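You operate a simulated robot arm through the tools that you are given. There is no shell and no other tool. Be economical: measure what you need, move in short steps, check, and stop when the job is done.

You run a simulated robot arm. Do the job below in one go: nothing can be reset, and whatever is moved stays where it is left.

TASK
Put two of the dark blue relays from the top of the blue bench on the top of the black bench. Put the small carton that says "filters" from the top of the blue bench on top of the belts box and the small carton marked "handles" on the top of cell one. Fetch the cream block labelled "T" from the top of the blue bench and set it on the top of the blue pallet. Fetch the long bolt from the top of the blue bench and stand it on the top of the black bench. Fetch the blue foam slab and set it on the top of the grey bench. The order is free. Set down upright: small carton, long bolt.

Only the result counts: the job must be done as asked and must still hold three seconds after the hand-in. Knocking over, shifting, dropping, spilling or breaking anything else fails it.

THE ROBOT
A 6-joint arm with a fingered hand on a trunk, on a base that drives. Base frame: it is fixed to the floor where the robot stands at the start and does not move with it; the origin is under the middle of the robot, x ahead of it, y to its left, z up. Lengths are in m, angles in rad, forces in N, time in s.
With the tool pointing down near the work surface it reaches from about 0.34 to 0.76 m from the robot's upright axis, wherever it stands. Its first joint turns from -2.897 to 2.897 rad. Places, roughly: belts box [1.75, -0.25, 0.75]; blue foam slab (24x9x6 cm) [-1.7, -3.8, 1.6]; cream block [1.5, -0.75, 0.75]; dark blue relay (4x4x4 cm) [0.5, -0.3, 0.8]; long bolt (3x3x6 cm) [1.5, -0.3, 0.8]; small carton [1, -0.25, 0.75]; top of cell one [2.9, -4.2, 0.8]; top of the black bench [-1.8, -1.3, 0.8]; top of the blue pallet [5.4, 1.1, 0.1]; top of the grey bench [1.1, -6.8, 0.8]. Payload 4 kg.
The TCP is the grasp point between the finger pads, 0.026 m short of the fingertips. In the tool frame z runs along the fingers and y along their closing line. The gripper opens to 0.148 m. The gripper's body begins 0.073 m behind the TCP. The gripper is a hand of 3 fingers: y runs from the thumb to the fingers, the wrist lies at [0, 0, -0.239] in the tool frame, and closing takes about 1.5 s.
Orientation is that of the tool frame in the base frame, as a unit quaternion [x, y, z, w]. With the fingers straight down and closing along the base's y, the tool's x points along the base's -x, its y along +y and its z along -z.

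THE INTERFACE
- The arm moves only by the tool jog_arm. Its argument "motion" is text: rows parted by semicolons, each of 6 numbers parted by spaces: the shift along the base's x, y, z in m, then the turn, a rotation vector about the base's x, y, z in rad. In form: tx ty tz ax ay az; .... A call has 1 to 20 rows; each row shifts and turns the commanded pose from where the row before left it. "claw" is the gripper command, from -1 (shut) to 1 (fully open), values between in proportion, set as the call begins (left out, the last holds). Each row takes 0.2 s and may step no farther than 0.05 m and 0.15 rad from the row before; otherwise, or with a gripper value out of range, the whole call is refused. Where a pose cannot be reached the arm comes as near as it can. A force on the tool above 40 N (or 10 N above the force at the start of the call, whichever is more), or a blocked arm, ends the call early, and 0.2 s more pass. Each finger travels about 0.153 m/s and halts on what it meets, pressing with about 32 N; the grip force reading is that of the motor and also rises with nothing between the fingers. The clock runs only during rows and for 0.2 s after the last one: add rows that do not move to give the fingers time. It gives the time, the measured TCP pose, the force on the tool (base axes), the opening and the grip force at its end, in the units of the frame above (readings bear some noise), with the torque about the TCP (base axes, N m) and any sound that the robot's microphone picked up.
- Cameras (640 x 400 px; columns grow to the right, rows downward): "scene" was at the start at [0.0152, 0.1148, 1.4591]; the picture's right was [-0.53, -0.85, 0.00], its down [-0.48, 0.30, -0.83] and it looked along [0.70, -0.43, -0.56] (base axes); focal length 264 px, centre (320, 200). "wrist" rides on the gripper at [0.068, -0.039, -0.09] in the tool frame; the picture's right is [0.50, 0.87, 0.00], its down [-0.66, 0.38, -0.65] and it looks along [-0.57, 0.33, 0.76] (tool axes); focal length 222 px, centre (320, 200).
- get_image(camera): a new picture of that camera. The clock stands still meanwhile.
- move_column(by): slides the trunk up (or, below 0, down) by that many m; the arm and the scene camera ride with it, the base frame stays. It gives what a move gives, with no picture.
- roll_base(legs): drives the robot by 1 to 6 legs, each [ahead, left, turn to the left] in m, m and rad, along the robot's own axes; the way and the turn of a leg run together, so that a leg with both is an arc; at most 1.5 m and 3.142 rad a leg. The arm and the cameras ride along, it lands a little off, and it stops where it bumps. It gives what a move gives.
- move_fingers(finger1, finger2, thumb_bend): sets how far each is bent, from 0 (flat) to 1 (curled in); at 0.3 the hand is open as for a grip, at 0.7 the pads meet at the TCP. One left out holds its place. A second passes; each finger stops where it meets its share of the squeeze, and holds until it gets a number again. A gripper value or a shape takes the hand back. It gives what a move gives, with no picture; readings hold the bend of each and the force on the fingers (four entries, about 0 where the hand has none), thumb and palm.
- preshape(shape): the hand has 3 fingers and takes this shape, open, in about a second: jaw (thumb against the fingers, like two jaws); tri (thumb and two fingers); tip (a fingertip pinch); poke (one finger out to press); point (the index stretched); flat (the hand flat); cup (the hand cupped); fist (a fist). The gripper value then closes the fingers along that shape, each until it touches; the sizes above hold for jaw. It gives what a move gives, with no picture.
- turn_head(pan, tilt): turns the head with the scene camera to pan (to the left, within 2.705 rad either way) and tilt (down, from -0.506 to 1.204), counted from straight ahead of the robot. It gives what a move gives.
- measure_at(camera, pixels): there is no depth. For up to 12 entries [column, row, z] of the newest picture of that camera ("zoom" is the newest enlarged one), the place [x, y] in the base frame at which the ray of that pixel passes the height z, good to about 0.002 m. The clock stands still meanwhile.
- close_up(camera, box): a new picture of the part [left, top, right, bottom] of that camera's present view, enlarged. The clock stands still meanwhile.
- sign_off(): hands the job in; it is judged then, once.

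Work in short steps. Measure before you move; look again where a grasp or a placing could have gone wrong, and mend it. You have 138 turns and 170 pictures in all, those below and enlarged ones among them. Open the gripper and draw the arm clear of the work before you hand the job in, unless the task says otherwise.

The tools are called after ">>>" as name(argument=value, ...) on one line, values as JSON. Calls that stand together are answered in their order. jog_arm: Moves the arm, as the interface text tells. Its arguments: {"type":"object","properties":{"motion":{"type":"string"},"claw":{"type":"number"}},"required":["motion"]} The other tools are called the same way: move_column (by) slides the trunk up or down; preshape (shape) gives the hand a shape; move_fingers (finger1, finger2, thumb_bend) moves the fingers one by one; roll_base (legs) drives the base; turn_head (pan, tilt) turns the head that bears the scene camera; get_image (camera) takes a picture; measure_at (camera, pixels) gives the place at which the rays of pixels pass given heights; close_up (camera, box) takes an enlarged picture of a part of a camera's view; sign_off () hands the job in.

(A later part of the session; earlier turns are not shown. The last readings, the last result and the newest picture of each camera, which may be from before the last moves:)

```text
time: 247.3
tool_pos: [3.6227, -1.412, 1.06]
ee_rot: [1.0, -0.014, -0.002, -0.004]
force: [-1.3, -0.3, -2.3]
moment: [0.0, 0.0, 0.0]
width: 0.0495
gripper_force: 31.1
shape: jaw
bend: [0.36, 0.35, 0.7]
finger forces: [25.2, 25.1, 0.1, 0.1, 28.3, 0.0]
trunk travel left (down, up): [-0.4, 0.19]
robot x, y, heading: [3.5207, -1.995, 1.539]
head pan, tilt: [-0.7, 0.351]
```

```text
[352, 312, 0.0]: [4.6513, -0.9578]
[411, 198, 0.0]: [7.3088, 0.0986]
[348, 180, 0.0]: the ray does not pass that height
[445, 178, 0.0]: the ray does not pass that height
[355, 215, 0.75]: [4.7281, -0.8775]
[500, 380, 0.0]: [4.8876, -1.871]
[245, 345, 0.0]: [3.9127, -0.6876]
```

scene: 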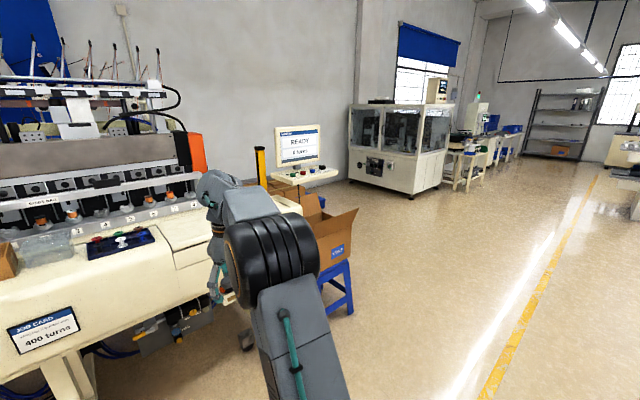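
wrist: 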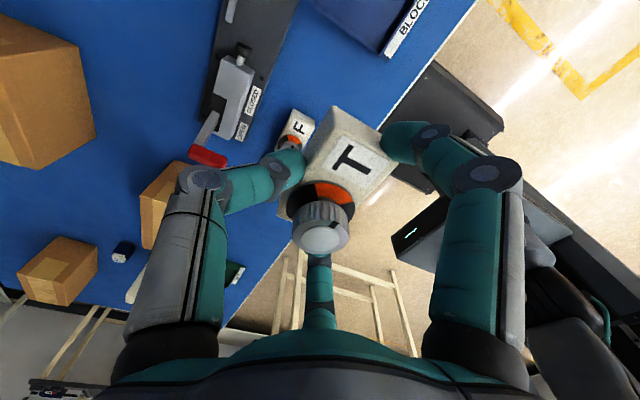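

The stool's corner is at (4.65,-0.96); beyond it is open. I go east to x≈5.45 then north and look at the pallet.

>>> roll_base(legs=[[0, -1.0, 0], [0, -0.95, 0.03], [1.45, 0, 0]])

>>> turn_head(pan=0.0, tilt=0.6)

>>> get_image(camera="scene")

```text
time: 264.0
tool_pos: [5.5508, 0.0219, 1.0589]
ee_rot: [1.0, 0.005, -0.002, -0.004]
force: [0.5, 0.8, -1.9]
moment: [-0.01, 0.0, -0.03]
width: 0.0491
gripper_force: 32.6
shape: jaw
bend: [0.36, 0.35, 0.7]
finger forces: [25.2, 25.1, 0.1, 0.0, 28.1, 0.0]
trunk travel left (down, up): [-0.4, 0.19]
robot x, y, heading: [5.4705, -0.5622, 1.575]
head pan, tilt: [-0.7, 0.351]
```

```text
time: 265.1
tool_pos: [5.5534, 0.0224, 1.059]
ee_rot: [1.0, 0.005, -0.003, -0.003]
force: [0.3, 0.6, -1.6]
moment: [0.02, -0.03, -0.01]
width: 0.0494
gripper_force: 32.1
shape: jaw
bend: [0.36, 0.35, 0.7]
finger forces: [25.2, 25.2, 0.1, 0.0, 28.1, 0.0]
trunk travel left (down, up): [-0.4, 0.19]
robot x, y, heading: [5.4695, -0.559, 1.579]
head pan, tilt: [0.0, 0.6]
```

```text
76 pictures are left
```

scene: 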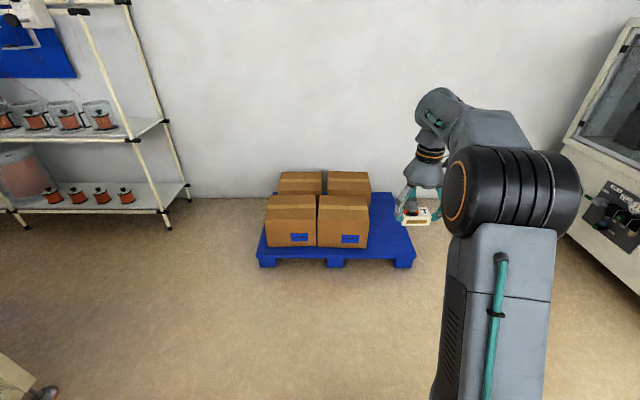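

The pallet's right-hand strip (375–412, 195–255) is free. Measure it.

>>> measure_at(camera="scene", pixels=[[414, 256, 0.12], [368, 247, 0.12], [391, 195, 0.12], [258, 253, 0.12], [392, 232, 0.12], [416, 268, 0.0]])

>>> close_up(camera="scene", box=[240, 160, 440, 285])

```text
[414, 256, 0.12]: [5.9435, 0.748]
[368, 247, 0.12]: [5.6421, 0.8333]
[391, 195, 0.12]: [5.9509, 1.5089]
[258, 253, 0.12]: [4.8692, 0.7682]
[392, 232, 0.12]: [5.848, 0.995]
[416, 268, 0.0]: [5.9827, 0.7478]
```

```text
3.20 times, centred on (340, 222) of scene
```

zoom: 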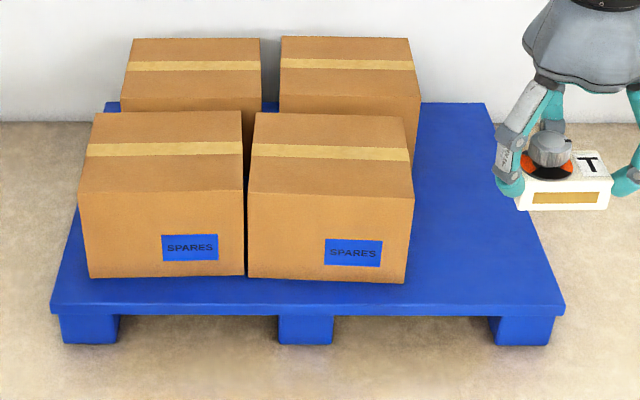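

Free strip x 5.66–5.94, y 0.75–1.5. I drive to put the hand over (5.81,0.92) and lower the trunk.

>>> roll_base(legs=[[0.88, -0.27, 0]])

>>> move_column(by=-0.4)

>>> get_image(camera="wrist")

```text
time: 269.9
tool_pos: [5.8198, 0.8984, 1.0593]
ee_rot: [1.0, 0.002, -0.003, -0.004]
force: [-0.2, 0.8, -1.1]
moment: [0.01, 0.03, 0.02]
width: 0.0494
gripper_force: 31.6
shape: jaw
bend: [0.36, 0.35, 0.7]
finger forces: [25.3, 25.2, 0.1, 0.1, 28.1, 0.0]
trunk travel left (down, up): [-0.4, 0.19]
robot x, y, heading: [5.7328, 0.3183, 1.566]
head pan, tilt: [0.0, 0.6]
```

```text
time: 273.7
tool_pos: [5.8186, 0.8982, 0.6612]
ee_rot: [1.0, 0.003, -0.002, -0.003]
force: [0.3, 0.4, -2.1]
moment: [0.02, -0.01, 0.01]
width: 0.0495
gripper_force: 32.2
shape: jaw
bend: [0.36, 0.35, 0.7]
finger forces: [25.2, 25.2, 0.0, 0.1, 28.1, 0.0]
trunk travel left (down, up): [0.0, 0.59]
robot x, y, heading: [5.7333, 0.3181, 1.57]
head pan, tilt: [0.0, 0.6]
```

```text
74 pictures are left
```

wrist: 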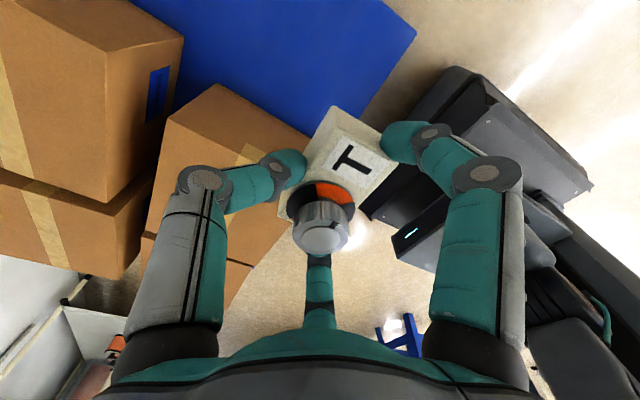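

The point beneath, (320,53), is free blue pallet. Descend.

>>> jog_arm(motion="0 0 -0.045 0 0 0; 0 0 -0.045 0 0 0; 0 0 -0.045 0 0 0; 0 0 -0.045 0 0 0; 0 0 -0.045 0 0 0; 0 0 -0.045 0 0 0; 0 0 -0.045 0 0 0; 0 0 -0.045 0 0 0; 0 0 -0.045 0 0 0; 0 0 -0.03 0 0 0; 0 0 -0.02 0 0 0; 0 0 -0.008 0 0 0; 0 0 -0.005 0 0 0; 0 0 -0.004 0 0 0; 0 0 -0.004 0 0 0; 0 0 -0.004 0 0 0; 0 0 -0.004 0 0 0; 0 0 -0.004 0 0 0; 0 0 -0.004 0 0 0; 0 0 0 0 0 0", claw=-1)

```text
time: 277.9
tool_pos: [5.8249, 0.9252, 0.1869]
ee_rot: [0.999, 0.002, -0.031, -0.004]
force: [-0.3, -1.1, -1.4]
moment: [0.01, 0.0, 0.01]
width: 0.0493
gripper_force: 31.3
shape: jaw
bend: [0.36, 0.35, 0.7]
finger forces: [25.2, 25.3, 0.0, 0.1, 28.4, 0.0]
out of reach, approached as far as the arm can: row 6, 7, 8, 9
trunk travel left (down, up): [0.0, 0.59]
robot x, y, heading: [5.7346, 0.3159, 1.567]
head pan, tilt: [0.0, 0.6]
```

Close above. I level the tool (−0.06 about y) and continue down by feel.

>>> jog_arm(motion="0 0 0 0 -0.03 0; 0 0 0 0 -0.03 0; 0 0 -0.004 0 0 0; 0 0 -0.004 0 0 0; 0 0 -0.004 0 0 0; 0 0 -0.004 0 0 0; 0 0 -0.004 0 0 0; 0 0 -0.004 0 0 0; 0 0 -0.004 0 0 0; 0 0 -0.004 0 0 0; 0 0 -0.004 0 0 0; 0 0 -0.004 0 0 0; 0 0 0 0 0 0", claw=-1)

>>> get_image(camera="wrist")

```text
time: 279.2
tool_pos: [5.8248, 0.9277, 0.1777]
ee_rot: [0.999, 0.002, -0.031, -0.01]
force: [-3.0, -5.8, 25.8]
moment: [-0.5, -0.2, 0.06]
width: 0.0502
gripper_force: 32.7
shape: jaw
bend: [0.35, 0.34, 0.72]
finger forces: [31.4, 29.4, 0.0, 0.0, 29.6, 0.1]
out of reach, approached as far as the arm can: row 2
trunk travel left (down, up): [0.0, 0.59]
robot x, y, heading: [5.7334, 0.3216, 1.569]
head pan, tilt: [0.0, 0.6]
stopped in row 6: the force on the tool passed its limit at 42 N (the readings are from after the stop); the commanded pose is now the measured one
```

```text
73 pictures are left
```

wrist: 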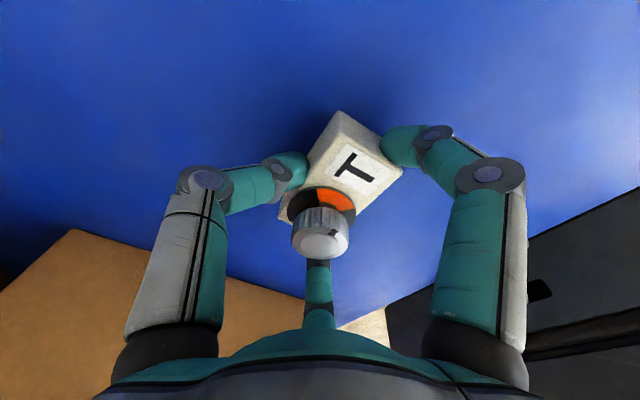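

Contact with the pallet. Open and rise.

>>> jog_arm(motion="0 0 0.002 0 0 0; 0 0 0 0 0 0; 0 0 0 0 0 0; 0 0 0 0 0 0; 0 0 0 0 0 0; 0 0 0.02 0 0 0; 0 0 0.03 0 0 0; 0 0 0.045 0 0 0; 0 0 0.045 0 0 0; 0 0 0.045 0 0 0; 0 0 0.045 0 0 0; 0 0 0.045 0 0 0; 0 0 0.045 0 0 0; 0 0 0.045 0 0 0; 0 0 0.045 0 0 0; 0 0 0 0 0 0", claw=0.2)

>>> get_image(camera="wrist")

```text
time: 282.6
tool_pos: [5.8263, 0.926, 0.5885]
ee_rot: [0.999, 0.003, -0.031, -0.009]
force: [-0.9, 0.6, 0.3]
moment: [0.01, -0.01, 0.01]
width: 0.0884
gripper_force: 0.1
shape: jaw
bend: [0.32, 0.32, 0.7]
finger forces: [0.0, 0.0, 0.0, 0.0, 0.0, 0.0]
trunk travel left (down, up): [0.0, 0.59]
robot x, y, heading: [5.7315, 0.3182, 1.567]
head pan, tilt: [0.0, 0.6]
```

```text
72 pictures are left
```

wrist: 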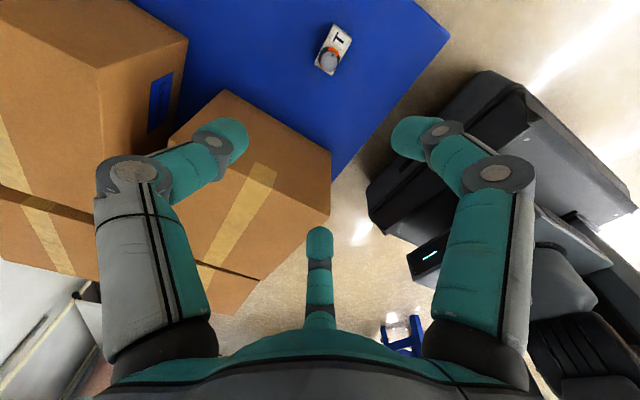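

T sits well on the pallet. Next I raise the trunk, turn west and inspect the corridor north of the benches.

>>> move_column(by=0.4)

>>> roll_base(legs=[[-0.1, 0, 0], [0, 0, 1.575]])

>>> turn_head(pan=0.0, tilt=0.45)

>>> get_image(camera="scene")

```text
time: 286.5
tool_pos: [5.8264, 0.9262, 0.9893]
ee_rot: [0.999, 0.002, -0.031, -0.008]
force: [1.3, -0.5, -0.5]
moment: [-0.03, -0.01, 0.01]
width: 0.0883
gripper_force: 0.0
shape: jaw
bend: [0.32, 0.32, 0.7]
finger forces: [0.0, 0.0, 0.0, 0.0, 0.1, 0.1]
trunk travel left (down, up): [-0.4, 0.19]
robot x, y, heading: [5.7322, 0.3191, 1.566]
head pan, tilt: [0.0, 0.6]
```

```text
time: 291.5
tool_pos: [5.1222, 0.3047, 0.9881]
ee_rot: [0.701, 0.712, -0.028, 0.017]
force: [1.3, 0.2, 0.5]
moment: [0.04, 0.02, 0.03]
width: 0.0882
gripper_force: 0.1
shape: jaw
bend: [0.32, 0.32, 0.7]
finger forces: [0.0, 0.1, 0.0, 0.0, 0.0, 0.1]
trunk travel left (down, up): [-0.4, 0.19]
robot x, y, heading: [5.732, 0.2178, -3.135]
head pan, tilt: [0.0, 0.6]
```

```text
time: 292.2
tool_pos: [5.1222, 0.3042, 0.9883]
ee_rot: [0.701, 0.712, -0.027, 0.017]
force: [-0.2, 0.2, -0.1]
moment: [0.0, -0.01, 0.0]
width: 0.0882
gripper_force: 0.1
shape: jaw
bend: [0.32, 0.32, 0.7]
finger forces: [0.1, 0.0, 0.1, 0.0, 0.0, 0.0]
trunk travel left (down, up): [-0.4, 0.19]
robot x, y, heading: [5.7358, 0.2192, -3.129]
head pan, tilt: [0.0, 0.45]
```

```text
71 pictures are left
```

scene: 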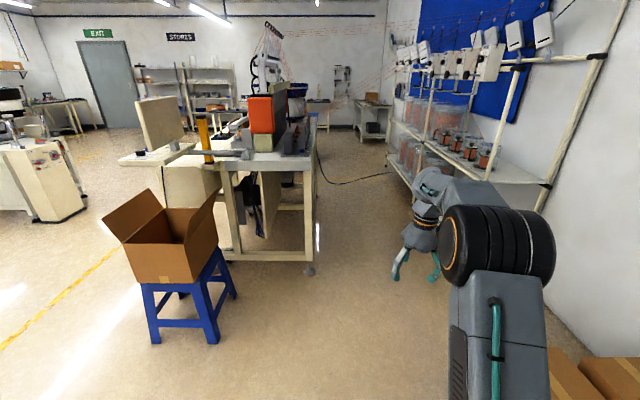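

Thin wires cross that corridor, so I take the longer proven southern route. First leg back to (1.2,-2.8).

>>> roll_base(legs=[[0, 1.5, 0], [0, 0.75, 0], [1.5, 0, 0], [1.5, 0, 0], [1.45, 0, 0], [0, 0.8, 0]])

>>> turn_head(pan=0.0, tilt=0.4)

>>> get_image(camera="scene")

```text
time: 327.9
tool_pos: [0.7444, -2.8643, 0.9888]
ee_rot: [0.695, 0.718, -0.028, 0.017]
force: [-0.4, 0.7, -0.4]
moment: [-0.03, 0.01, 0.0]
width: 0.0881
gripper_force: 0.1
shape: jaw
bend: [0.32, 0.32, 0.7]
finger forces: [0.0, 0.0, 0.1, 0.1, 0.1, 0.0]
trunk travel left (down, up): [-0.4, 0.19]
robot x, y, heading: [1.3542, -2.9437, -3.11]
head pan, tilt: [0.0, 0.45]
```

```text
time: 328.5
tool_pos: [0.7449, -2.8646, 0.9873]
ee_rot: [0.695, 0.719, -0.027, 0.017]
force: [0.2, -0.2, 0.5]
moment: [-0.02, -0.01, -0.02]
width: 0.0883
gripper_force: 0.0
shape: jaw
bend: [0.32, 0.32, 0.7]
finger forces: [0.0, 0.1, 0.0, 0.0, 0.0, 0.0]
trunk travel left (down, up): [-0.4, 0.19]
robot x, y, heading: [1.3581, -2.9449, -3.11]
head pan, tilt: [0.0, 0.4]
```

```text
70 pictures are left
```

scene: 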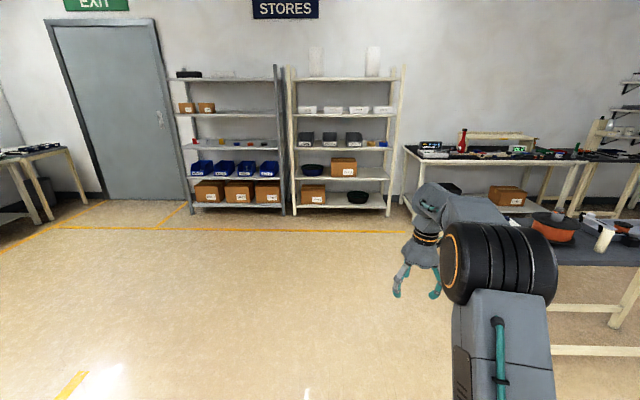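

Clear ahead. I go west, then north past the black bench front, to the north-west corner of the blue bench.

>>> roll_base(legs=[[1.0, -0.05, -0.03], [0.93, 0, 0], [0, -1.5, 0], [0, -1.5, 0], [0, -0.4, 0]])

>>> move_column(by=0.15)

```text
time: 354.6
tool_pos: [-1.1637, 0.598, 0.9884]
ee_rot: [0.709, 0.704, -0.027, 0.017]
force: [-0.5, -0.3, 0.1]
moment: [0.0, -0.01, 0.02]
width: 0.0886
gripper_force: 0.0
shape: jaw
bend: [0.32, 0.32, 0.7]
finger forces: [0.0, 0.0, 0.0, 0.0, 0.0, 0.0]
trunk travel left (down, up): [-0.4, 0.19]
robot x, y, heading: [-0.5521, 0.5015, 3.131]
head pan, tilt: [0.0, 0.4]
```

```text
time: 356.3
tool_pos: [-1.1645, 0.5985, 1.1381]
ee_rot: [0.709, 0.704, -0.028, 0.016]
force: [-0.3, -0.2, 0.6]
moment: [-0.01, 0.01, 0.03]
width: 0.0881
gripper_force: 0.1
shape: jaw
bend: [0.32, 0.32, 0.7]
finger forces: [0.0, 0.0, 0.0, 0.0, 0.0, 0.0]
trunk travel left (down, up): [-0.55, 0.04]
robot x, y, heading: [-0.5566, 0.4976, 3.13]
head pan, tilt: [0.0, 0.4]
```

Now back east along the bench's north side, then turn to face it.

>>> roll_base(legs=[[-1.0, 0.03, 0], [-0.9, 0.03, 0], [0, 0, 1.58]])

>>> turn_head(pan=0.0, tilt=0.75)

>>> get_image(camera="scene")

>>> get_image(camera="wrist")

```text
time: 369.6
tool_pos: [1.226, -0.1924, 1.1372]
ee_rot: [0.003, 0.999, -0.008, 0.031]
force: [0.6, 1.2, -0.1]
moment: [0.01, 0.0, 0.05]
width: 0.0883
gripper_force: 0.0
shape: jaw
bend: [0.32, 0.32, 0.7]
finger forces: [0.0, 0.1, 0.0, 0.0, 0.1, 0.1]
trunk travel left (down, up): [-0.55, 0.04]
robot x, y, heading: [1.3245, 0.4162, -1.579]
head pan, tilt: [0.0, 0.4]
```

```text
time: 370.4
tool_pos: [1.2248, -0.1926, 1.1373]
ee_rot: [0.002, 0.999, -0.008, 0.031]
force: [-0.4, 0.1, -0.4]
moment: [0.01, -0.01, 0.03]
width: 0.0882
gripper_force: 0.2
shape: jaw
bend: [0.32, 0.32, 0.7]
finger forces: [0.1, 0.0, 0.0, 0.0, 0.0, 0.0]
trunk travel left (down, up): [-0.55, 0.04]
robot x, y, heading: [1.3248, 0.4167, -1.581]
head pan, tilt: [0.0, 0.75]
```

```text
69 pictures are left
```

scene: 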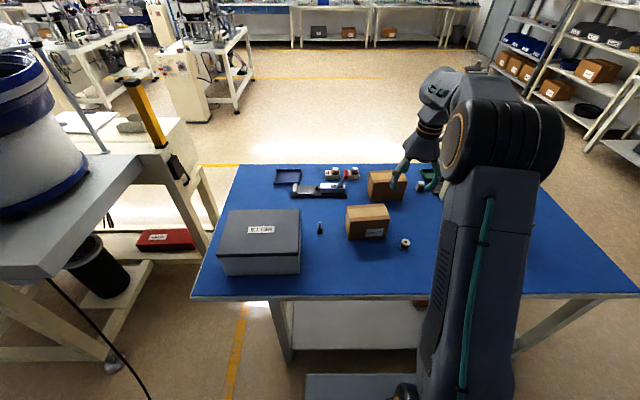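

```text
68 pictures are left
```

wrist: 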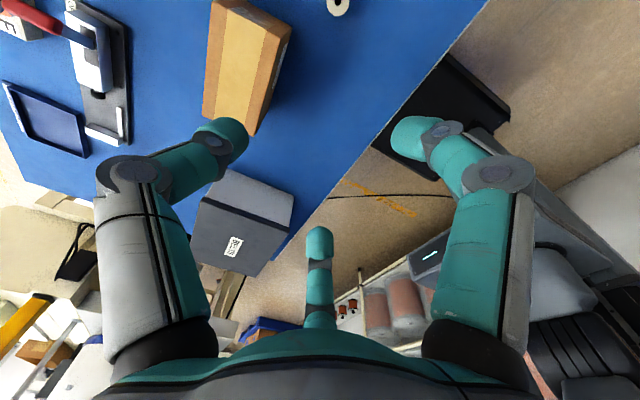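

All items are visible. I zoom to measure filters, handles, bolt and belts lid.

>>> close_up(camera="scene", box=[200, 150, 440, 300])

```text
2.67 times, centred on (320, 225) of scene
```

zoom: 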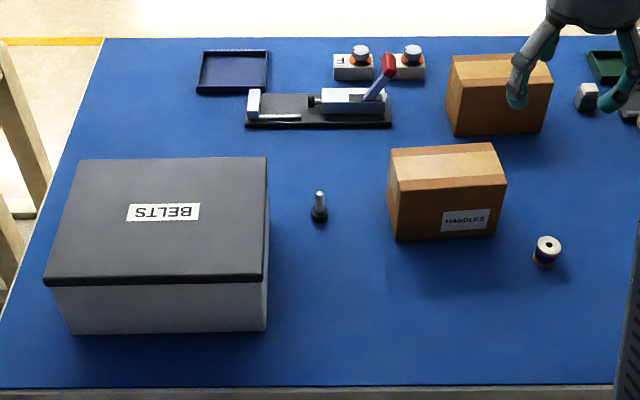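

>>> measure_at(camera="zoom", pixels=[[456, 136, 0.782], [543, 131, 0.782], [450, 56, 0.9], [398, 241, 0.782], [495, 235, 0.782], [506, 183, 0.9], [397, 188, 0.9], [45, 278, 0.93], [263, 273, 0.93], [267, 158, 0.93], [319, 219, 0.782], [320, 388, 0.782]])

>>> measure_at(camera="zoom", pixels=[[72, 334, 0.782], [266, 330, 0.782], [494, 142, 0.9], [388, 148, 0.9], [552, 103, 0.9], [455, 103, 0.9], [82, 158, 0.93], [320, 193, 0.84], [552, 103, 0.92], [506, 183, 0.92], [397, 188, 0.92], [388, 148, 0.92]])

```text
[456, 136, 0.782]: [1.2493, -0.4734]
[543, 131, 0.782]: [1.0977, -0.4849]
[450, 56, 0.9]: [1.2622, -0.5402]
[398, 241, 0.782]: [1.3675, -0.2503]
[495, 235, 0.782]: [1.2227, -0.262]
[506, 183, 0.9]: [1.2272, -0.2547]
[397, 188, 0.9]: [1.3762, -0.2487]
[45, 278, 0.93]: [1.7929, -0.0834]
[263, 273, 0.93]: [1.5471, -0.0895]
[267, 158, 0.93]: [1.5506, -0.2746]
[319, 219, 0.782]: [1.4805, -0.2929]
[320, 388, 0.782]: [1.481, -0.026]
```

```text
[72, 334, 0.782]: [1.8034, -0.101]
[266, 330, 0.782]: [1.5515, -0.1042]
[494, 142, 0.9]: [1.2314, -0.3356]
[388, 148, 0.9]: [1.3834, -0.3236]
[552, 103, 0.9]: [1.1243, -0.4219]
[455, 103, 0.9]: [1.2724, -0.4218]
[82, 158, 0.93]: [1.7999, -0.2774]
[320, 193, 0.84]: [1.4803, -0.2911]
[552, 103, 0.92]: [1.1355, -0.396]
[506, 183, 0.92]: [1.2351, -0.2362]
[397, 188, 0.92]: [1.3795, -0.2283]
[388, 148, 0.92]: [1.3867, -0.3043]
```

Handles: centre (1.298,-0.293), 14.5×8 cm, top ≈0.90, yaw ≈0.08. Filters is too far from this side, so I take handles to cell one first, then filters from the south. I come 0.1 m closer and position above handles.

>>> roll_base(legs=[[0.1, 0, 0]])

>>> jog_arm(motion="0.025 0.001 -0.01 0.016 0.03 0.04; 0.025 0.001 -0.01 0 0.032 0.04; 0.023 0.001 -0.03 0 0 0; 0 0 -0.045 0 0 0; 0 0 -0.03 0 0 0; 0 0 0 0 0 0; 0 0 0 0 0 0", claw=1)

>>> get_image(camera="wrist")

```text
time: 371.5
tool_pos: [1.2263, -0.2915, 1.1373]
ee_rot: [0.001, 0.999, -0.008, 0.031]
force: [0.5, -0.2, -0.6]
moment: [-0.03, -0.05, -0.03]
width: 0.0883
gripper_force: 0.0
shape: jaw
bend: [0.32, 0.32, 0.7]
finger forces: [0.1, 0.0, 0.1, 0.0, 0.0, 0.1]
trunk travel left (down, up): [-0.55, 0.04]
robot x, y, heading: [1.3178, 0.3184, -1.579]
head pan, tilt: [0.0, 0.75]
```

```text
time: 373.1
tool_pos: [1.2972, -0.2894, 1.0116]
ee_rot: [-0.038, 0.999, 0.001, 0.001]
force: [0.0, 0.5, -0.1]
moment: [0.01, 0.03, 0.05]
width: 0.148
gripper_force: 0.1
shape: jaw
bend: [0.3, 0.3, 0.3]
finger forces: [0.0, 0.0, 0.0, 0.1, 0.1, 0.1]
trunk travel left (down, up): [-0.55, 0.04]
robot x, y, heading: [1.3243, 0.3182, -1.581]
head pan, tilt: [0.0, 0.75]
```

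```text
66 pictures are left
```

wrist: 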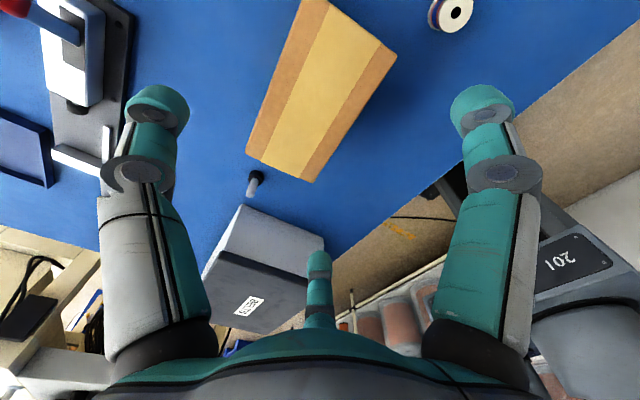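

>>> measure_at(camera="wrist", pixels=[[303, 182, 0.9], [247, 150, 0.9], [397, 47, 0.9], [300, 0, 0.9], [258, 172, 0.842], [252, 197, 0.782], [303, 182, 0.89], [397, 47, 0.89]])

```text
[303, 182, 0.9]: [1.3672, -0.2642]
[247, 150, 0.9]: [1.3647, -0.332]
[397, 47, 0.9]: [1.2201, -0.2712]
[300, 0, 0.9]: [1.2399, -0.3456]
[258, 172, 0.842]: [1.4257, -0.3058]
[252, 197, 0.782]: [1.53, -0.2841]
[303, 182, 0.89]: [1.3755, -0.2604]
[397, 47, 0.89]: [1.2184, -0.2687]
```

Carton top centre ≈(1.295,-0.302). I adjust, descend to z≈0.862 and grip.

>>> jog_arm(motion="-0.002 -0.011 -0.03 0 0 -0.015; 0 0 -0.04 0 0 0; 0 0 -0.04 0 0 0; 0 0 -0.03 0 0 0; 0 0 -0.01 0 0 0; 0 0 0 0 0 0", claw=1)

>>> jog_arm(motion="0 0 0 0 0 0; 0 0 0 0 0 0; 0 0 0 0 0 0; 0 0 0 0 0 0; 0 0 0 0 0 0; 0 0 0 0 0 0; 0 0 0 0 0 0", claw=-1)

>>> jog_arm(motion="0 0 0.02 0 0 0; 0 0 0.04 0 0 0; 0 0 0.045 0 0 0; 0 0 0.045 0 0 0; 0 0 0.045 0 0 0; 0 0 0.045 0 0 0; 0 0 0 0 0 0", claw=-1)

>>> get_image(camera="wrist")

```text
time: 374.5
tool_pos: [1.2957, -0.3255, 0.8825]
ee_rot: [-0.03, 0.999, 0.003, 0.014]
force: [4.0, -0.9, 30.6]
moment: [1.86, -2.91, -0.42]
width: 0.148
gripper_force: 0.2
shape: jaw
bend: [0.3, 0.0, 0.3]
finger forces: [0.0, 30.4, 0.1, 0.0, 0.0, 0.0]
out of reach, approached as far as the arm can: row 2, 3, 4, 5
trunk travel left (down, up): [-0.55, 0.04]
robot x, y, heading: [1.3239, 0.3189, -1.58]
head pan, tilt: [0.0, 0.75]
```

```text
time: 376.1
tool_pos: [1.2941, -0.3263, 0.8834]
ee_rot: [-0.029, 0.999, 0.003, 0.014]
force: [-1.3, -8.9, 39.2]
moment: [2.21, -3.0, -0.34]
width: 0.0777
gripper_force: 32.5
shape: jaw
bend: [0.27, 0.0, 0.7]
finger forces: [23.9, 42.9, 0.0, 0.1, 28.3, 0.0]
trunk travel left (down, up): [-0.55, 0.04]
robot x, y, heading: [1.3218, 0.3208, -1.578]
head pan, tilt: [0.0, 0.75]
```

```text
time: 377.7
tool_pos: [1.2932, -0.3312, 1.1276]
ee_rot: [-0.031, 1.0, 0.001, 0.001]
force: [-0.7, -0.4, -0.4]
moment: [-0.01, 0.01, 0.03]
width: 0.0197
gripper_force: 31.8
shape: jaw
bend: [0.8, 0.6, 0.76]
finger forces: [0.1, 0.1, 0.0, 0.1, 0.1, 0.0]
out of reach, approached as far as the arm can: row 1
trunk travel left (down, up): [-0.55, 0.04]
robot x, y, heading: [1.3218, 0.315, -1.579]
head pan, tilt: [0.0, 0.75]
```

```text
65 pictures are left
```

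wrist: 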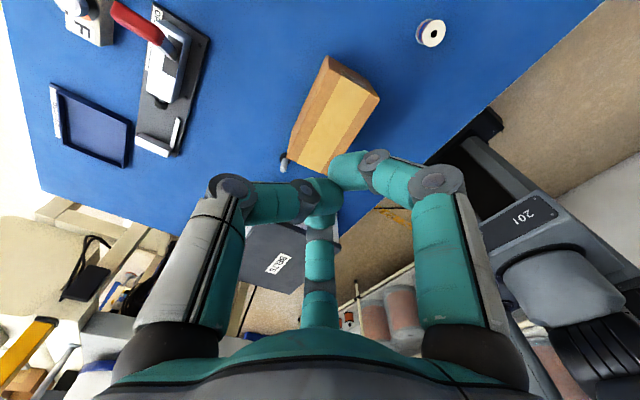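

The arm couldn't reach low with the trunk raised, drifting so one finger sat on the carton; the carton still stands. I lower the trunk to its normal height, reopen and re-measure.

>>> move_column(by=-0.12)

>>> jog_arm(motion="0 0 0.02 0 0 0; 0 0.015 0.02 0 0 0; 0 0.01 0 0 0 0; 0 0 0 0 0 0; 0 0 0 0 0 0; 0 0 0 0 0 0", claw=1)

>>> move_column(by=-0.06)

>>> get_image(camera="wrist")

```text
time: 379.2
tool_pos: [1.2924, -0.3315, 1.006]
ee_rot: [-0.03, 1.0, 0.002, 0.0]
force: [0.3, -0.6, -0.1]
moment: [0.01, 0.02, -0.03]
width: 0.0196
gripper_force: 31.2
shape: jaw
bend: [0.8, 0.6, 0.76]
finger forces: [0.0, 0.1, 0.1, 0.1, 0.0, 0.0]
trunk travel left (down, up): [-0.43, 0.16]
robot x, y, heading: [1.3191, 0.3158, -1.58]
head pan, tilt: [0.0, 0.75]
```

```text
time: 380.6
tool_pos: [1.2936, -0.3066, 1.0468]
ee_rot: [-0.029, 1.0, 0.002, 0.001]
force: [0.6, 0.5, -0.3]
moment: [0.04, 0.01, 0.02]
width: 0.148
gripper_force: 0.1
shape: jaw
bend: [0.3, 0.3, 0.3]
finger forces: [0.0, 0.0, 0.0, 0.0, 0.0, 0.0]
trunk travel left (down, up): [-0.43, 0.16]
robot x, y, heading: [1.3247, 0.3201, -1.582]
head pan, tilt: [0.0, 0.75]
```

```text
time: 381.6
tool_pos: [1.293, -0.3056, 0.9856]
ee_rot: [-0.031, 1.0, 0.001, 0.001]
force: [-0.9, -0.5, -0.1]
moment: [0.0, 0.01, -0.01]
width: 0.1478
gripper_force: 0.0
shape: jaw
bend: [0.3, 0.3, 0.3]
finger forces: [0.1, 0.1, 0.1, 0.0, 0.1, 0.1]
trunk travel left (down, up): [-0.37, 0.22]
robot x, y, heading: [1.3224, 0.3146, -1.577]
head pan, tilt: [0.0, 0.75]
```

```text
64 pictures are left
```

wrist: 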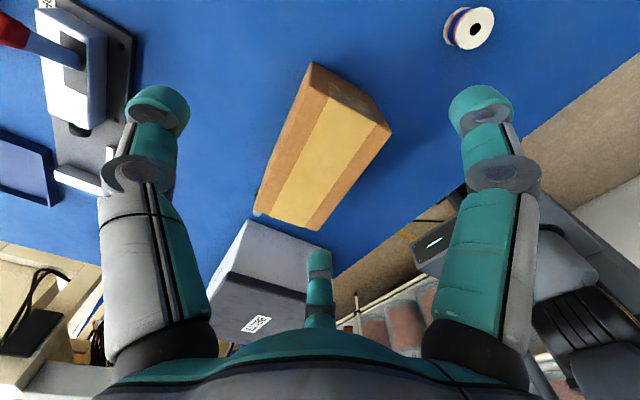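

>>> measure_at(camera="wrist", pixels=[[311, 231, 0.9], [254, 212, 0.9], [392, 132, 0.9], [312, 62, 0.9], [255, 214, 0.84], [318, 148, 0.9]])

>>> close_up(camera="scene", box=[260, 170, 420, 290])

```text
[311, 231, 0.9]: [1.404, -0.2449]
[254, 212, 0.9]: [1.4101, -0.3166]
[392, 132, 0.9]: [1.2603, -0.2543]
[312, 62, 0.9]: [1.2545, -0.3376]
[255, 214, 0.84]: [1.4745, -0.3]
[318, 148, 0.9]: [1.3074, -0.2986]
```

```text
3.33 times, centred on (340, 230) of scene
```

zoom: 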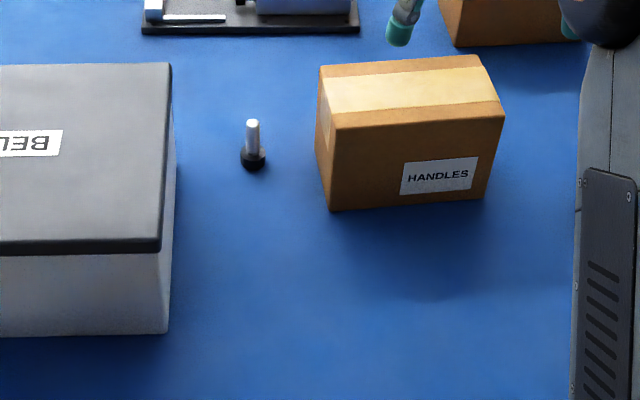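

Carton centre now (1.332,-0.288). I move over it and descend, checking before closing.

>>> jog_arm(motion="0.039 0.017 0 0 0 0; 0 0 -0.03 0 0 0; 0 0 -0.03 0 0 0; 0 0 -0.03 0 0 0; 0 0 -0.02 0 0 0; 0 0 -0.01 0 0 0; 0 0 0 0 0 0", claw=1)

>>> get_image(camera="wrist")

```text
time: 382.9
tool_pos: [1.3348, -0.2914, 0.8854]
ee_rot: [-0.03, 1.0, -0.008, 0.004]
force: [5.7, -0.9, 33.8]
moment: [2.13, -3.34, -0.43]
width: 0.148
gripper_force: 0.1
shape: jaw
bend: [0.3, 0.0, 0.3]
finger forces: [0.1, 33.5, 0.1, 0.1, 0.1, 0.0]
trunk travel left (down, up): [-0.37, 0.22]
robot x, y, heading: [1.3223, 0.321, -1.579]
head pan, tilt: [0.0, 0.75]
stopped in row 6: the force on the tool passed its limit at 47 N (the readings are from after the stop); the commanded pose is now the measured one
```

```text
62 pictures are left
```

wrist: 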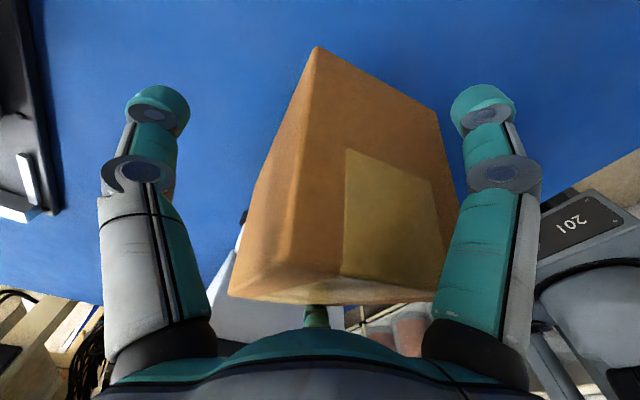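

Finger 2 sits on the carton's corner: the open fingers spread ±0.08 m along x at only 0.05 m to the north. I raise, shift 2 cm toward +y and descend again.

>>> jog_arm(motion="0 0 0.03 0 0 0; 0 0 0.03 0 0 0; -0.004 0.022 0 0 0 0; 0 0 0 0 0 0", claw=1)

>>> jog_arm(motion="0 0 -0.03 0 0 0; 0 0 -0.03 0 0 0; 0 0 -0.02 0 0 0; 0 0 -0.006 0 0 0; 0 0 0 0 0 0", claw=1)

>>> get_image(camera="wrist")

```text
time: 383.9
tool_pos: [1.3297, -0.2675, 0.9399]
ee_rot: [-0.031, 1.0, -0.001, 0.003]
force: [-0.3, 0.0, 0.4]
moment: [-0.02, -0.01, 0.02]
width: 0.148
gripper_force: 0.0
shape: jaw
bend: [0.3, 0.3, 0.3]
finger forces: [0.0, 0.0, 0.0, 0.1, 0.0, 0.1]
trunk travel left (down, up): [-0.37, 0.22]
robot x, y, heading: [1.3202, 0.3191, -1.575]
head pan, tilt: [0.0, 0.75]
```

```text
time: 385.1
tool_pos: [1.3292, -0.2689, 0.8555]
ee_rot: [-0.03, 1.0, -0.003, 0.003]
force: [-0.4, -1.4, 13.6]
moment: [-0.44, -0.27, 0.14]
width: 0.1478
gripper_force: 0.0
shape: jaw
bend: [0.3, 0.28, 0.3]
finger forces: [0.1, 4.0, 0.1, 0.0, 8.1, 0.1]
trunk travel left (down, up): [-0.37, 0.22]
robot x, y, heading: [1.325, 0.3162, -1.578]
head pan, tilt: [0.0, 0.75]
```

```text
61 pictures are left
```

wrist: 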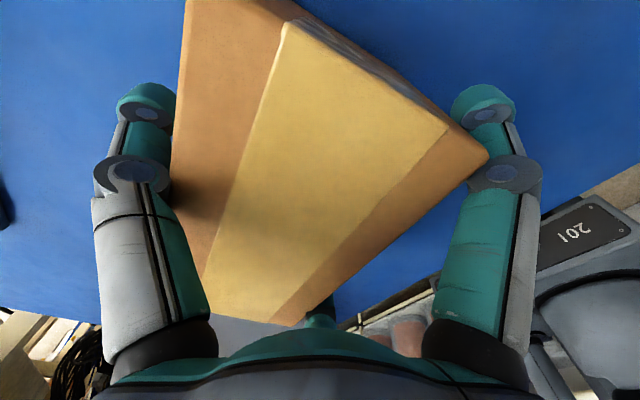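

The digits now straddle the carton. Close.

>>> jog_arm(motion="0 0 0.004 0 0 0; 0 0 0 0 0 0; 0 0 0 0 0 0; 0 0 0 0 0 0; 0 0 0 0 0 0; 0 0 0 0 0 0; 0 0 0 0 0 0; 0 0 0 0 0 0", claw=-1)

>>> get_image(camera="wrist")

>>> close_up(camera="scene", box=[260, 150, 420, 270])

```text
time: 386.9
tool_pos: [1.3304, -0.2706, 0.8592]
ee_rot: [-0.031, 1.0, -0.001, 0.002]
force: [-0.5, 0.2, -3.2]
moment: [0.05, 0.08, 0.02]
width: 0.0778
gripper_force: 31.6
shape: jaw
bend: [0.78, 0.78, 0.72]
finger forces: [37.6, 17.9, 0.0, 0.0, 52.9, 0.0]
trunk travel left (down, up): [-0.37, 0.22]
robot x, y, heading: [1.321, 0.3171, -1.577]
head pan, tilt: [0.0, 0.75]
```

```text
60 pictures are left
```

wrist: 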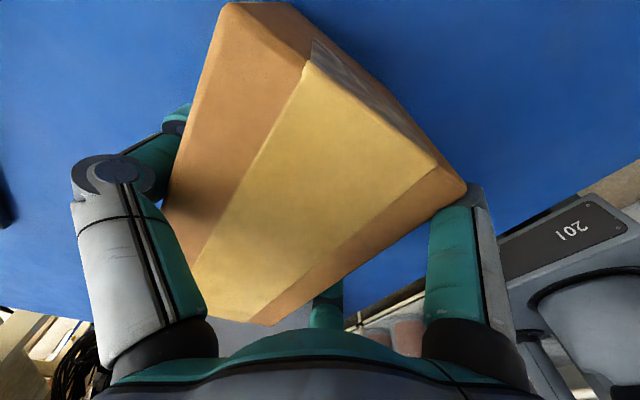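

```text
3.33 times, centred on (340, 210) of scene
```

zoom: 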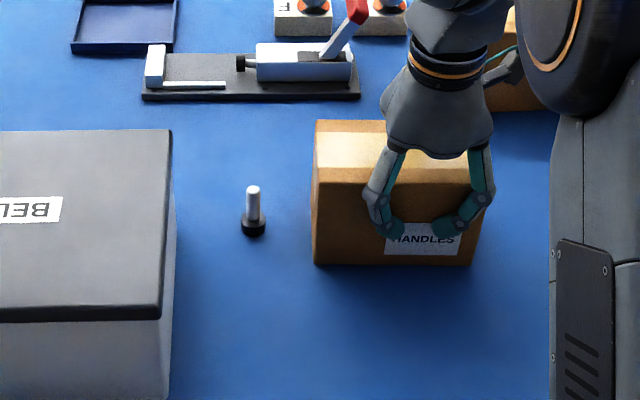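

Gripped upright (0.078 m). I lift and travel west then south.

>>> jog_arm(motion="0 0 0.02 0 0 0; 0 0 0.04 0 0 0; 0 0 0.045 0 0 0; 0 0 0.045 0 0 0; 0 0 0.045 0 0 0; 0 0 0.045 0 0 0; 0 0 0.02 0 0 0; 0 0 0 0 0 0", claw=-1)

>>> roll_base(legs=[[-0.15, 0, 0], [0, -1.5, 0], [0, -0.4, 0.01], [1.5, 0, 0], [1.5, 0, 0], [0.3, 0, 0]])

>>> get_image(camera="wrist")

```text
time: 388.7
tool_pos: [1.3302, -0.2704, 1.1185]
ee_rot: [-0.03, 1.0, -0.002, 0.003]
force: [-0.5, 0.0, -3.3]
moment: [0.08, 0.09, 0.0]
width: 0.0774
gripper_force: 31.6
shape: jaw
bend: [0.78, 0.78, 0.72]
finger forces: [36.9, 17.7, 0.0, 0.0, 52.2, 0.0]
trunk travel left (down, up): [-0.37, 0.22]
robot x, y, heading: [1.3271, 0.318, -1.575]
head pan, tilt: [0.0, 0.75]
```

```text
time: 414.9
tool_pos: [-0.5634, -3.4143, 1.1191]
ee_rot: [-0.037, 0.999, -0.001, 0.003]
force: [-0.5, 0.5, -3.6]
moment: [0.08, 0.05, 0.01]
width: 0.0774
gripper_force: 32.5
shape: jaw
bend: [0.78, 0.78, 0.72]
finger forces: [36.8, 17.9, 0.0, 0.0, 52.3, 0.0]
trunk travel left (down, up): [-0.37, 0.22]
robot x, y, heading: [-0.5733, -2.8214, -1.563]
head pan, tilt: [0.0, 0.75]
```

```text
58 pictures are left
```

wrist: 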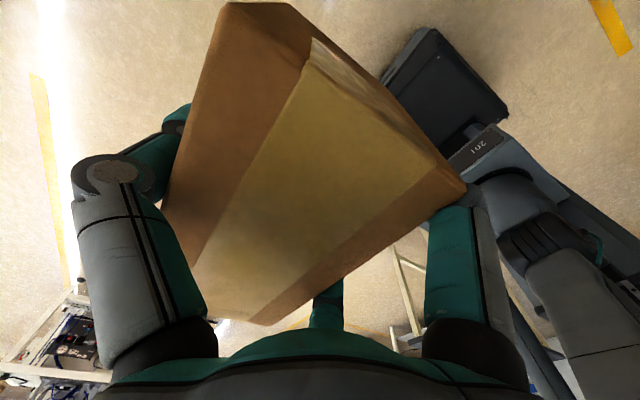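

Now east, staying north of cell one, then look at it.

>>> roll_base(legs=[[0, 1.5, 0], [-0.45, 0.1, 0], [0, 0.8, 0]])

>>> turn_head(pan=0.5, tilt=0.5)

>>> get_image(camera="scene")

```text
time: 428.8
tool_pos: [1.886, -2.9704, 1.1184]
ee_rot: [-0.037, 0.999, -0.002, 0.003]
force: [0.5, 0.3, -2.7]
moment: [0.06, 0.06, -0.01]
width: 0.0775
gripper_force: 31.8
shape: jaw
bend: [0.78, 0.78, 0.72]
finger forces: [36.8, 17.9, 0.0, 0.1, 52.4, 0.0]
trunk travel left (down, up): [-0.37, 0.22]
robot x, y, heading: [1.8717, -2.3831, -1.562]
head pan, tilt: [0.0, 0.75]
```

```text
time: 429.7
tool_pos: [1.8879, -2.9706, 1.1192]
ee_rot: [-0.036, 0.999, -0.002, 0.002]
force: [0.6, 0.3, -3.1]
moment: [0.06, 0.1, 0.01]
width: 0.078
gripper_force: 31.8
shape: jaw
bend: [0.78, 0.78, 0.72]
finger forces: [36.8, 17.8, 0.1, 0.1, 52.4, 0.0]
trunk travel left (down, up): [-0.37, 0.22]
robot x, y, heading: [1.8714, -2.3818, -1.565]
head pan, tilt: [0.499, 0.499]
```

```text
57 pictures are left
```

scene: 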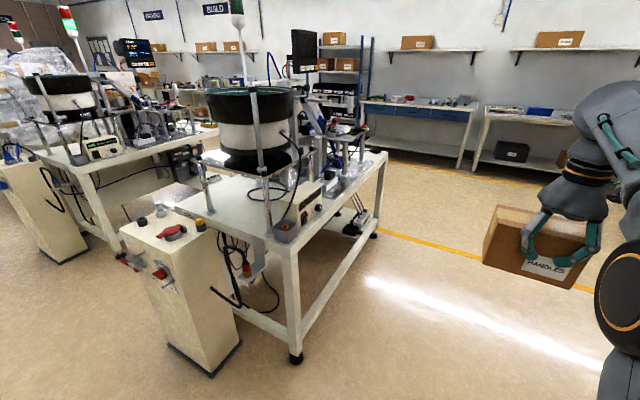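

>>> measure_at(camera="scene", pixels=[[287, 244, 0.8], [386, 154, 0.8], [178, 207, 0.8], [225, 225, 0.8], [210, 195, 0.8], [350, 175, 0.8], [325, 210, 0.8], [120, 230, 0.9], [215, 230, 0.9]])

>>> close_up(camera="scene", box=[110, 80, 400, 270])

```text
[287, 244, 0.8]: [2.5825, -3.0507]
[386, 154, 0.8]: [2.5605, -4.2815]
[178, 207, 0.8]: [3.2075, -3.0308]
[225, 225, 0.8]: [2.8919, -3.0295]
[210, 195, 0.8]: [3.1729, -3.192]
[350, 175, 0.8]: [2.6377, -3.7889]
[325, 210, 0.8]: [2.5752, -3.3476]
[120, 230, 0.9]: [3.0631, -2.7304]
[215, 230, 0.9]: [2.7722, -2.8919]
```

```text
2.11 times, centred on (255, 175) of scene
```

zoom: 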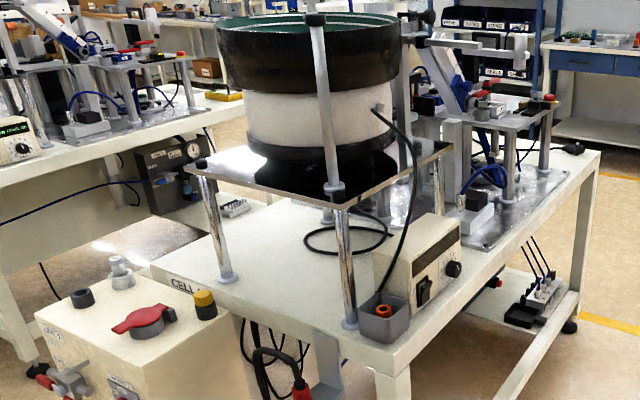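

>>> close_up(camera="scene", box=[165, 185, 275, 255])

>>> close_up(camera="scene", box=[270, 120, 410, 210])

```text
5.71 times, centred on (220, 220) of scene
```

zoom: 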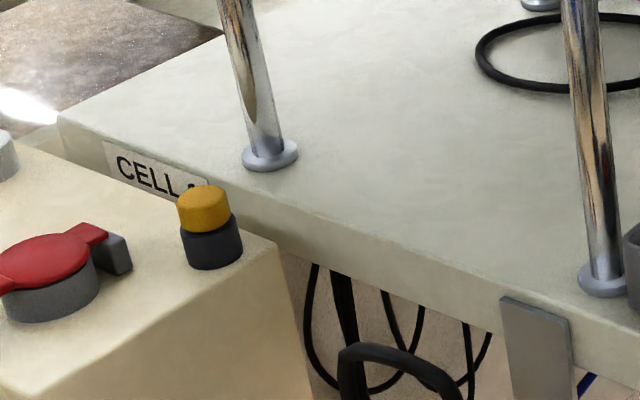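

```text
4.44 times, centred on (340, 165) of scene
```

zoom: 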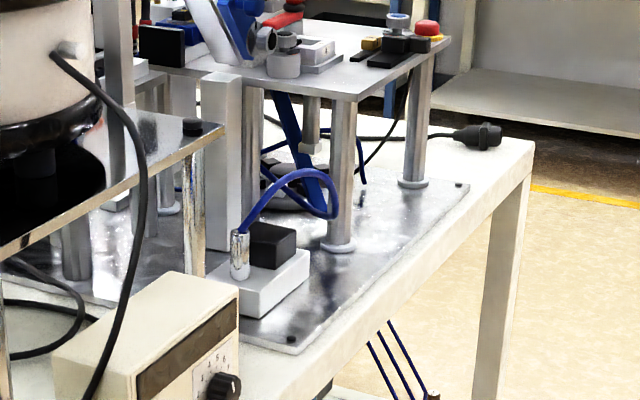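

The "CELL" table spans x 2.56–3.2, y −3.04…−4.28+. I go round to its west side near y≈-4.2 and look for free space.

>>> roll_base(legs=[[1.45, -0.15, 0], [0.35, 0, 0], [0, 0, 1.565]])

>>> turn_head(pan=0.0, tilt=0.6)

>>> get_image(camera="scene")

```text
time: 442.8
tool_pos: [2.3086, -4.1976, 1.1185]
ee_rot: [0.73, -0.684, -0.001, -0.004]
force: [0.3, -0.2, -3.2]
moment: [-0.08, 0.09, 0.03]
width: 0.077
gripper_force: 32.0
shape: jaw
bend: [0.78, 0.78, 0.72]
finger forces: [35.4, 17.4, 0.1, 0.0, 50.6, 0.0]
trunk travel left (down, up): [-0.37, 0.22]
robot x, y, heading: [1.7202, -4.2086, -0.005]
head pan, tilt: [0.499, 0.499]
```

```text
time: 443.7
tool_pos: [2.309, -4.1987, 1.12]
ee_rot: [0.729, -0.684, -0.001, -0.003]
force: [-0.5, -0.7, -3.9]
moment: [-0.06, 0.04, 0.01]
width: 0.0771
gripper_force: 32.2
shape: jaw
bend: [0.78, 0.78, 0.72]
finger forces: [35.4, 17.3, 0.1, 0.0, 50.5, 0.0]
trunk travel left (down, up): [-0.37, 0.22]
robot x, y, heading: [1.7207, -4.2085, -0.0]
head pan, tilt: [0.0, 0.6]
```

```text
53 pictures are left
```

scene: 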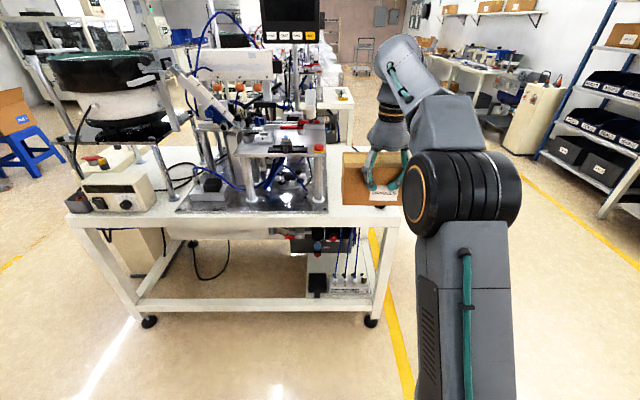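

The table's right part beyond the plate (327–398 px) looks free. Measure it.

>>> measure_at(camera="scene", pixels=[[327, 212, 0.8], [400, 217, 0.8], [329, 175, 0.8], [70, 219, 0.8], [345, 230, 0.8], [328, 155, 0.8], [180, 209, 0.8]])

>>> close_up(camera="scene", box=[280, 100, 420, 240])

>>> get_image(camera="wrist")

```text
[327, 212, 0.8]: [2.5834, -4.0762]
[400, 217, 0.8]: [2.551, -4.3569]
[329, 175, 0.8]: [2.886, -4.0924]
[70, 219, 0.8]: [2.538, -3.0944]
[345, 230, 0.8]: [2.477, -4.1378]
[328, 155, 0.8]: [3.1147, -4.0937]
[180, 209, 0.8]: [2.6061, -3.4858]
```

```text
2.86 times, centred on (350, 170) of scene
```

zoom: 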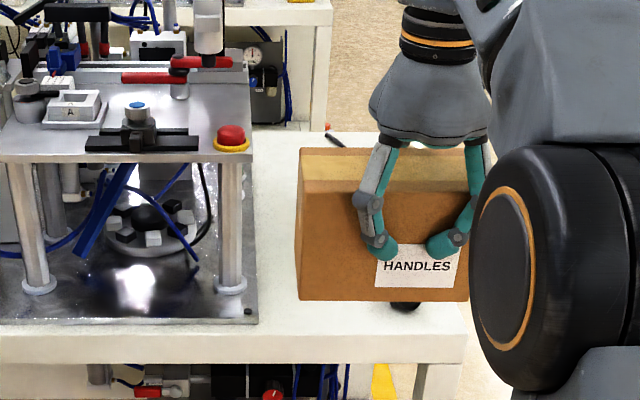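

```text
51 pictures are left
```

wrist: 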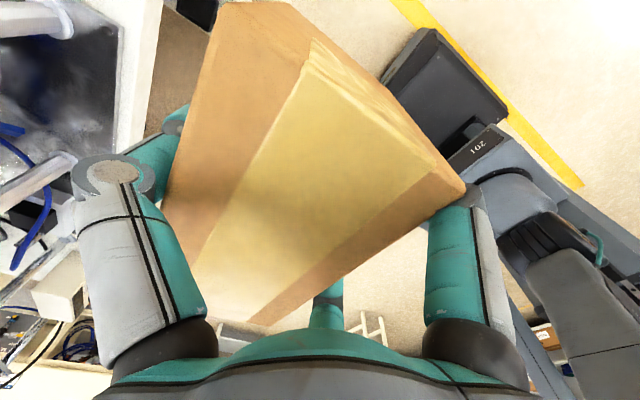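

A black plug/cable seems to lie near (2.63,-4.28) behind the carton. I sidestep south 0.4 m for an unobstructed view.

>>> roll_base(legs=[[0, -0.4, 0]])

>>> turn_head(pan=0.3, tilt=0.6)

>>> close_up(camera="scene", box=[180, 110, 420, 260])

```text
time: 446.2
tool_pos: [2.31, -4.5944, 1.1194]
ee_rot: [0.731, -0.683, -0.001, -0.003]
force: [-0.1, 0.7, -4.0]
moment: [-0.07, 0.07, 0.0]
width: 0.0773
gripper_force: 31.5
shape: jaw
bend: [0.78, 0.78, 0.72]
finger forces: [35.5, 17.3, 0.0, 0.0, 50.5, 0.0]
trunk travel left (down, up): [-0.37, 0.22]
robot x, y, heading: [1.725, -4.6063, 0.002]
head pan, tilt: [0.0, 0.6]
```

```text
time: 447.0
tool_pos: [2.3096, -4.5953, 1.1187]
ee_rot: [0.731, -0.682, -0.001, -0.003]
force: [-1.1, 0.3, -3.0]
moment: [-0.1, 0.04, 0.01]
width: 0.0772
gripper_force: 32.1
shape: jaw
bend: [0.78, 0.78, 0.72]
finger forces: [35.5, 17.3, 0.0, 0.0, 50.6, 0.0]
trunk travel left (down, up): [-0.37, 0.22]
robot x, y, heading: [1.7193, -4.6066, 0.001]
head pan, tilt: [0.3, 0.6]
```

```text
2.67 times, centred on (300, 185) of scene
```

zoom: 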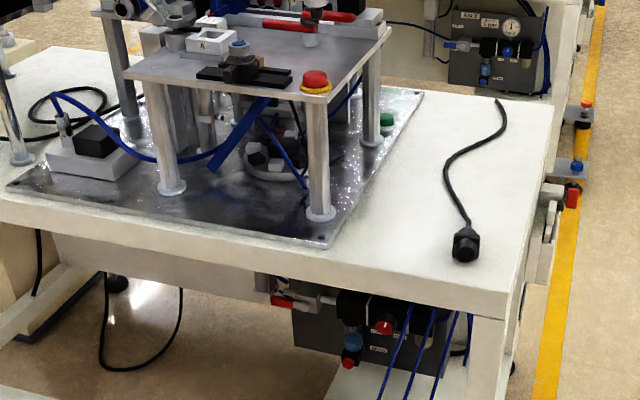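

Clear: plate edge runs (325,245)–(425,92), cable (447,180)–(466,245). Measure the gap between.

>>> measure_at(camera="zoom", pixels=[[325, 245, 0.8], [425, 92, 0.8], [466, 258, 0.8], [446, 180, 0.8], [470, 140, 0.8], [502, 105, 0.8], [505, 318, 0.8], [552, 103, 0.8], [330, 280, 0.8], [410, 230, 0.8]])

```text
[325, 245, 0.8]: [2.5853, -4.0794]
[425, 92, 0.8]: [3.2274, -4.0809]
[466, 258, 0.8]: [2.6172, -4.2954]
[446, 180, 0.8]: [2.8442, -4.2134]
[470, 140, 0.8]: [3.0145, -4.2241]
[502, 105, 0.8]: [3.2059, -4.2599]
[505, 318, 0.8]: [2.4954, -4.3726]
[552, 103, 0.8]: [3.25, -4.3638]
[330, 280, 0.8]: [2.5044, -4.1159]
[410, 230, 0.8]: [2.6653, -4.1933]
```

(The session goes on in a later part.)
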